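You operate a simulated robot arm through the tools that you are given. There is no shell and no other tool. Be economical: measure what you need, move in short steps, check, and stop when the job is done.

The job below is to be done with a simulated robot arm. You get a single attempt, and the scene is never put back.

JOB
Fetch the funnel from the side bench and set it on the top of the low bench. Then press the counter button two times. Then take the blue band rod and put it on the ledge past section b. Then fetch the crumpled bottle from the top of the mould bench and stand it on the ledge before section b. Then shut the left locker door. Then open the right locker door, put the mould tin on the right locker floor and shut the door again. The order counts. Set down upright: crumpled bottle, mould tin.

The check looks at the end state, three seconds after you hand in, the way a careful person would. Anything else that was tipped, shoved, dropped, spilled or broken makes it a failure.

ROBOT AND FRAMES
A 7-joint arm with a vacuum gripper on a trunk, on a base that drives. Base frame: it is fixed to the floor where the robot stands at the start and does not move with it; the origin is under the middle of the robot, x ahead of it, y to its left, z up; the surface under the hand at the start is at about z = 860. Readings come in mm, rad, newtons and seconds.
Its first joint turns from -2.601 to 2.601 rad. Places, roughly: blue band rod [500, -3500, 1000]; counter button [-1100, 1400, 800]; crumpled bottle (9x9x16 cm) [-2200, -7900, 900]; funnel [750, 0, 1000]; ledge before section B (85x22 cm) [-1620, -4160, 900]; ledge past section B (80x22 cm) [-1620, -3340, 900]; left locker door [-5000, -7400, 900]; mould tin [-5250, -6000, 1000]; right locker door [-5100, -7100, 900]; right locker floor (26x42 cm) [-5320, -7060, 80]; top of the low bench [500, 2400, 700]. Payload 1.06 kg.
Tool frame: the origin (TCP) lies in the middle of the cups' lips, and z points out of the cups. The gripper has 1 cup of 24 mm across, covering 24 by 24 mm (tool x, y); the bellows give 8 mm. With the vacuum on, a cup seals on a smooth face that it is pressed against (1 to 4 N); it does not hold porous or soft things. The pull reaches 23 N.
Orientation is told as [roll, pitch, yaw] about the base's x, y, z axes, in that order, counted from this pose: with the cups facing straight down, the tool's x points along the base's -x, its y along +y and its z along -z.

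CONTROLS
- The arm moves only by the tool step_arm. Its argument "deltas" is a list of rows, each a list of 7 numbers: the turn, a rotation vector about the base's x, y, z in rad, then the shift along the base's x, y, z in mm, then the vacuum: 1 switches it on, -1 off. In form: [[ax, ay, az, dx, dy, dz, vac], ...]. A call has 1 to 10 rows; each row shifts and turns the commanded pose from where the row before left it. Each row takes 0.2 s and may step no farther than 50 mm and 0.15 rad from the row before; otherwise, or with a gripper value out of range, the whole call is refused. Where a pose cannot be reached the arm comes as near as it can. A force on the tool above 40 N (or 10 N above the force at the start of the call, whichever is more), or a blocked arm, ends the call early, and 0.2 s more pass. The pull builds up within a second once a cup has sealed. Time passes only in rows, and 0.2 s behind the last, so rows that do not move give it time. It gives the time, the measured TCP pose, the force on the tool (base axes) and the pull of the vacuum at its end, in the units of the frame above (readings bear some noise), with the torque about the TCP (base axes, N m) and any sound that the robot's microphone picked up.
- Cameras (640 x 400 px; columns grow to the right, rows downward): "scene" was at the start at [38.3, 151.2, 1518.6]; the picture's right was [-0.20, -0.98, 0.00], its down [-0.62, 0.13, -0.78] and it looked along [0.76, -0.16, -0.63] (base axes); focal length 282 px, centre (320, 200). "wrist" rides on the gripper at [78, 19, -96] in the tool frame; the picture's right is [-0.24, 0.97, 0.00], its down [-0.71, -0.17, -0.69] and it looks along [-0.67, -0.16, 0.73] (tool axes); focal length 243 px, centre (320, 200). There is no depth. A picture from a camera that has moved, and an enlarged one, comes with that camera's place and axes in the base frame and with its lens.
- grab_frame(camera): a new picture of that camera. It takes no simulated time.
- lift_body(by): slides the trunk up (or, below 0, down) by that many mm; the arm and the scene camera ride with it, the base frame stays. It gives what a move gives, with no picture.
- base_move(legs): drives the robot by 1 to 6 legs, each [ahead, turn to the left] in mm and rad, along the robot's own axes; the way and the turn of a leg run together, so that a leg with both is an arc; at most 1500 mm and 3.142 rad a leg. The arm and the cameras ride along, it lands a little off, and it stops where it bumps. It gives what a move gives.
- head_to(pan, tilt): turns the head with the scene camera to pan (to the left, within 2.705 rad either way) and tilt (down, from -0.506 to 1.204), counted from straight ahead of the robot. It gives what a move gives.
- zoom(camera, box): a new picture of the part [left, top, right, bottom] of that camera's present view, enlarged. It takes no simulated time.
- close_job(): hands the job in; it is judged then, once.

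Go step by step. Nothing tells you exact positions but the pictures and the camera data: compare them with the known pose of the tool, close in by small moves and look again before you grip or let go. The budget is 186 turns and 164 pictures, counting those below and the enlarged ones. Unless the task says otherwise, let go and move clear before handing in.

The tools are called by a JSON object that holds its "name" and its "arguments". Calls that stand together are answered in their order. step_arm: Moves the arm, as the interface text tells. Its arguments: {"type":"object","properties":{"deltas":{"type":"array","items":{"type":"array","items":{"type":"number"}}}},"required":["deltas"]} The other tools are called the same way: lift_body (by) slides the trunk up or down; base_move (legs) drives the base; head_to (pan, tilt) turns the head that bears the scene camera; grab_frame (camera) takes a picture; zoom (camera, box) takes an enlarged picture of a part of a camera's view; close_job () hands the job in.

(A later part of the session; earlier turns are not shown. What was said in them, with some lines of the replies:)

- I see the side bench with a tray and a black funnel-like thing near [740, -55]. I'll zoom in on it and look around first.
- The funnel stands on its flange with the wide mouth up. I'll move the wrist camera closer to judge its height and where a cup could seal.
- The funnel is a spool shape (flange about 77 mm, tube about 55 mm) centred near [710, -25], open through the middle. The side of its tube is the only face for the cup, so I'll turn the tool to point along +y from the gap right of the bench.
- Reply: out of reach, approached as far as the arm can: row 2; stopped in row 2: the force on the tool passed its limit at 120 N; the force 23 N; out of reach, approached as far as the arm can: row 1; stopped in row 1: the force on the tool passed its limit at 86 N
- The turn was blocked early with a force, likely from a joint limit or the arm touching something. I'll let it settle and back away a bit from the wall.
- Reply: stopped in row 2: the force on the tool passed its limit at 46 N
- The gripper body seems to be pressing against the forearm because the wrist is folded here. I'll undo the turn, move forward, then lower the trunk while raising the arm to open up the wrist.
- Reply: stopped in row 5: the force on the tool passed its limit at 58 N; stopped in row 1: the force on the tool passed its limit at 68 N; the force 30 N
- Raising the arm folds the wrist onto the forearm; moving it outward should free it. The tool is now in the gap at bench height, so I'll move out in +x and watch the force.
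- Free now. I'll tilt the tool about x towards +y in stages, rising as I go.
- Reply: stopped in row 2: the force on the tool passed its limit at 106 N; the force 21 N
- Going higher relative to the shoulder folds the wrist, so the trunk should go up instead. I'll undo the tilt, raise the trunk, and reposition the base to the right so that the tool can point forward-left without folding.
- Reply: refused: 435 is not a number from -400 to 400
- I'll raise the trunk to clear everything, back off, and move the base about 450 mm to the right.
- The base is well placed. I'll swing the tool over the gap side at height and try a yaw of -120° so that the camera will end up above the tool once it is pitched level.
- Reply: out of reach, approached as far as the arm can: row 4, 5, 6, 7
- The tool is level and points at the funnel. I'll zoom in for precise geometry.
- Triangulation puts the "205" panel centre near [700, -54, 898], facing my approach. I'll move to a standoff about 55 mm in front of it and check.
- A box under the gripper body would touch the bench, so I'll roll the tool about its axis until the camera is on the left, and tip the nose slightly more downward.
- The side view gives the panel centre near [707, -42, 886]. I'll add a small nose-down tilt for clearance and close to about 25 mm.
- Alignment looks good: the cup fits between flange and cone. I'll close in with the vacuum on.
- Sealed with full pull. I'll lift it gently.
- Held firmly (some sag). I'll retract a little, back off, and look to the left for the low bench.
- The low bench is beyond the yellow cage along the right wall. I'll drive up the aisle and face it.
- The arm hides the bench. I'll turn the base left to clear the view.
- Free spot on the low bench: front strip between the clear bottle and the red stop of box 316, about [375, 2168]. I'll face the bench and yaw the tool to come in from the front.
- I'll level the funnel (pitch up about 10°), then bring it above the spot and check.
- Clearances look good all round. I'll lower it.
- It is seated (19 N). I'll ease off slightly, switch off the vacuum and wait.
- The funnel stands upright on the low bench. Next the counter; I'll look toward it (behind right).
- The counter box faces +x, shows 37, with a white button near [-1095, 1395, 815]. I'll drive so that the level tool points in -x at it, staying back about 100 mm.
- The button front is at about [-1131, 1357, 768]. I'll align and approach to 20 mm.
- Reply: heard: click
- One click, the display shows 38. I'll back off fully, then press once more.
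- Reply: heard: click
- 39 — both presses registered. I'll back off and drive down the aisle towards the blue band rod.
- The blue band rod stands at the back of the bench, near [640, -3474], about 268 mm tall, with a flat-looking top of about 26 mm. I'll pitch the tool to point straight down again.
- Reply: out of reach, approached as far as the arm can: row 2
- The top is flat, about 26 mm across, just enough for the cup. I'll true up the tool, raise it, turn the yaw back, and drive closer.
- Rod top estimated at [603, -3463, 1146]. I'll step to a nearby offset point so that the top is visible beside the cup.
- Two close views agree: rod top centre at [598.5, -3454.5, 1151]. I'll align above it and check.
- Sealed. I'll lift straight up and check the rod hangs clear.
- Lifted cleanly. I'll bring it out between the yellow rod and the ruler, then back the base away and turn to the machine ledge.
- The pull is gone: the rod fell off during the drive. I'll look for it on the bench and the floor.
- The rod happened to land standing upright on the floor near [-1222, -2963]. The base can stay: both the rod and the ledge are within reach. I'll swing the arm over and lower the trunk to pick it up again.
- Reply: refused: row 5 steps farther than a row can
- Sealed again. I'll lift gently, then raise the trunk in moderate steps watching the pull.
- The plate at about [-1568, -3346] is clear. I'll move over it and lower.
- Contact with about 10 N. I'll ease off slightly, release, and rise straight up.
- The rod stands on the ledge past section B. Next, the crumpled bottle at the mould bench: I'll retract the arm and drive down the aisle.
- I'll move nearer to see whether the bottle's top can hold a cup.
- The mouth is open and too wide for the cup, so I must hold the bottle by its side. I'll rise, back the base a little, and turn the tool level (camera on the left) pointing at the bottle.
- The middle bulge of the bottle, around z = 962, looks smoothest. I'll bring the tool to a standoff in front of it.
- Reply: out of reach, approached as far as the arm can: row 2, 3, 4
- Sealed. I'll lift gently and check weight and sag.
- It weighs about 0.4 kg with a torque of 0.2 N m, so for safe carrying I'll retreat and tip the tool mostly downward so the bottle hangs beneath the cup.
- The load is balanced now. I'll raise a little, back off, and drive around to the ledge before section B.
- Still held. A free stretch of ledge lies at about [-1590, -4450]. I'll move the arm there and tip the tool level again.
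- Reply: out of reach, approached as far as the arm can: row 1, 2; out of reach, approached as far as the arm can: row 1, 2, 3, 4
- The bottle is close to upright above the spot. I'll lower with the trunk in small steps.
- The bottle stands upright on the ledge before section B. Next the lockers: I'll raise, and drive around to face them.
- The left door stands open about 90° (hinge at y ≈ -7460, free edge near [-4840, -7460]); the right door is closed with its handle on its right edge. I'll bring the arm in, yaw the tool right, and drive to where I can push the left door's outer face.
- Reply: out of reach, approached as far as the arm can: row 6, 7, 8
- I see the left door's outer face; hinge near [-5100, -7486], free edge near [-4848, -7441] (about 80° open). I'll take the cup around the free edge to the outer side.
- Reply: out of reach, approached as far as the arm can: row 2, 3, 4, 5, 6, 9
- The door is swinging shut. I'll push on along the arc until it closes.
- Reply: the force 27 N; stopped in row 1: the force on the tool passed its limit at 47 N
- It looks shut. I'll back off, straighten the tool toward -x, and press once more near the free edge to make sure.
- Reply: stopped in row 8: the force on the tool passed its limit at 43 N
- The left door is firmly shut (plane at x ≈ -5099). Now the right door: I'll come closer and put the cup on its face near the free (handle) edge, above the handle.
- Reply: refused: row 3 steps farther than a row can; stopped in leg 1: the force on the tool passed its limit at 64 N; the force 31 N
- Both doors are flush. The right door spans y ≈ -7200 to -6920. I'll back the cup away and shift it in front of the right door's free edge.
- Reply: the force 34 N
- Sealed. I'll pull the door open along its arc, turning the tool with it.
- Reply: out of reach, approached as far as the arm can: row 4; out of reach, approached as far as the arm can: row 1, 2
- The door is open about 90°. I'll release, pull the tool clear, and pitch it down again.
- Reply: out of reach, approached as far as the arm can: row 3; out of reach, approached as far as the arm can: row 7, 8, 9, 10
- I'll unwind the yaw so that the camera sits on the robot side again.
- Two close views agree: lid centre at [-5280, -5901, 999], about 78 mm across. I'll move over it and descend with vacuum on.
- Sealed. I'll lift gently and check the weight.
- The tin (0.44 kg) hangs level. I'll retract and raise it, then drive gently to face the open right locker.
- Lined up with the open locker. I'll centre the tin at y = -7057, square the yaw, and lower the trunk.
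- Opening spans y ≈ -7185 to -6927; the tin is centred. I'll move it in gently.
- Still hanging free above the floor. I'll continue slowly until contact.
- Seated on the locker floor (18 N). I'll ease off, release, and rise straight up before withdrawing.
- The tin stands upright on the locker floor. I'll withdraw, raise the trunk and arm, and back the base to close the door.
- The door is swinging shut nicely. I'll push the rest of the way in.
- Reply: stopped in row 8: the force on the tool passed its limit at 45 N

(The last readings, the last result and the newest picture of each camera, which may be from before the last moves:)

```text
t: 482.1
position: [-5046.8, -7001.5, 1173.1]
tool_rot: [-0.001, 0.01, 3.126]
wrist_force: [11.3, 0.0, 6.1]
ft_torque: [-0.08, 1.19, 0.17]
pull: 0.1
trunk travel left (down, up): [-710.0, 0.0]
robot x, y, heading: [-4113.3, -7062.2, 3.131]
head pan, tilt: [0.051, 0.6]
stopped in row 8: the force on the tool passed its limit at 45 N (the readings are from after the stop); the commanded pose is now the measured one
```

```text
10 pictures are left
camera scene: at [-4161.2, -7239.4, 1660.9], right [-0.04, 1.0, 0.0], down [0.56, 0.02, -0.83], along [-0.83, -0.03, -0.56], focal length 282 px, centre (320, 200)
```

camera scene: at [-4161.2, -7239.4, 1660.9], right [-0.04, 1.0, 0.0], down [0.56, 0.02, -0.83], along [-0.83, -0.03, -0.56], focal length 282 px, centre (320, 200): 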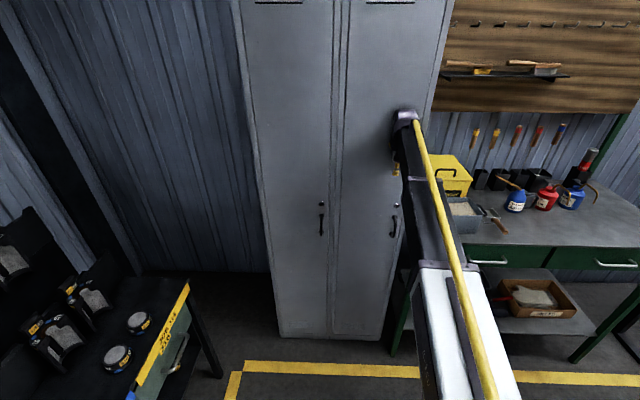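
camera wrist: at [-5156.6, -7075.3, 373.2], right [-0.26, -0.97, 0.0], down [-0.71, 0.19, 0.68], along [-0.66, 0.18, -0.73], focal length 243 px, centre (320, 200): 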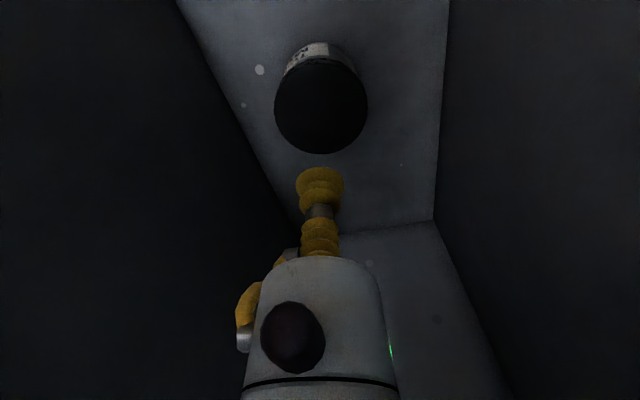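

It looks shut. I'll back off and verify both doors.

{"name": "step_arm", "arguments": {"deltas": [[0, 0, 0, 20, 0, 0, -1], [0, 0, 0, 45, 0, 0, -1], [0, 0, 0, 45, 0, 0, -1], [0, 0, 0, 45, 0, 0, -1], [0, 0, 0, 45, 0, 0, -1], [0, 0, 0, 45, 0, 0, -1]]}}

{"name": "base_move", "arguments": {"legs": [[-300, 0]]}}

{"name": "head_to", "arguments": {"pan": -0.05, "tilt": 0.5}}

{"name": "zoom", "arguments": {"camera": "scene", "box": [220, 60, 480, 300]}}

```text
t: 483.5
position: [-4800.9, -7003.6, 1170.3]
tool_rot: [-0.001, 0.009, 3.126]
wrist_force: [0.3, 0.4, 0.0]
ft_torque: [0.0, -0.03, 0.0]
pull: 0.1
trunk travel left (down, up): [-710.0, 0.0]
robot x, y, heading: [-4116.5, -7064.4, 3.127]
head pan, tilt: [0.051, 0.6]
```

```text
t: 485.6
position: [-4496.6, -7005.4, 1170.2]
tool_rot: [-0.002, 0.009, 3.124]
wrist_force: [-0.5, -0.1, -0.2]
ft_torque: [-0.02, 0.02, -0.01]
pull: 0.1
trunk travel left (down, up): [-710.0, 0.0]
robot x, y, heading: [-3808.1, -7070.2, 3.129]
head pan, tilt: [0.051, 0.6]
```

```text
t: 486.2
position: [-4496.6, -7006.5, 1169.3]
tool_rot: [-0.003, 0.011, 3.123]
wrist_force: [-0.2, -0.1, -0.1]
ft_torque: [-0.01, 0.01, 0.0]
pull: 0.1
trunk travel left (down, up): [-710.0, 0.0]
robot x, y, heading: [-3813.4, -7067.3, 3.121]
head pan, tilt: [-0.051, 0.499]
```

```text
1.67 times, centred on (350, 180) of scene
camera zoom: at [-3861.9, -7234.7, 1669.5], right [0.07, 1.0, 0.0], down [0.48, -0.03, -0.88], along [-0.88, 0.06, -0.48], focal length 470 px, centre (270, 233)
```

zoom: 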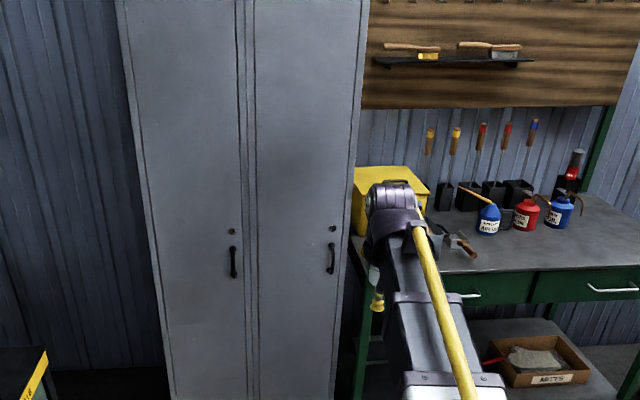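

Both locker doors are flush and shut, every item is in its place, and the arm is clear, so I'm handing in.

{"name": "close_job", "arguments": {}}

```text
The job is handed in.
```

I finished all six steps in order and handed the job in, but the blue band rod fell to the floor once while I was driving. It landed standing up. I saw no damage in the camera views, picked it up again and stood it on the ledge past section B.

- **Funnel:** it stands upright on the low bench.
- **Counter button:** I pressed it two times, and the display went from 37 to 39.
- **Crumpled bottle:** it stands upright on the ledge before section B.
- **Mould tin:** it stands upright on the right locker floor.
- **Locker doors:** both are shut and look flush in the last picture.
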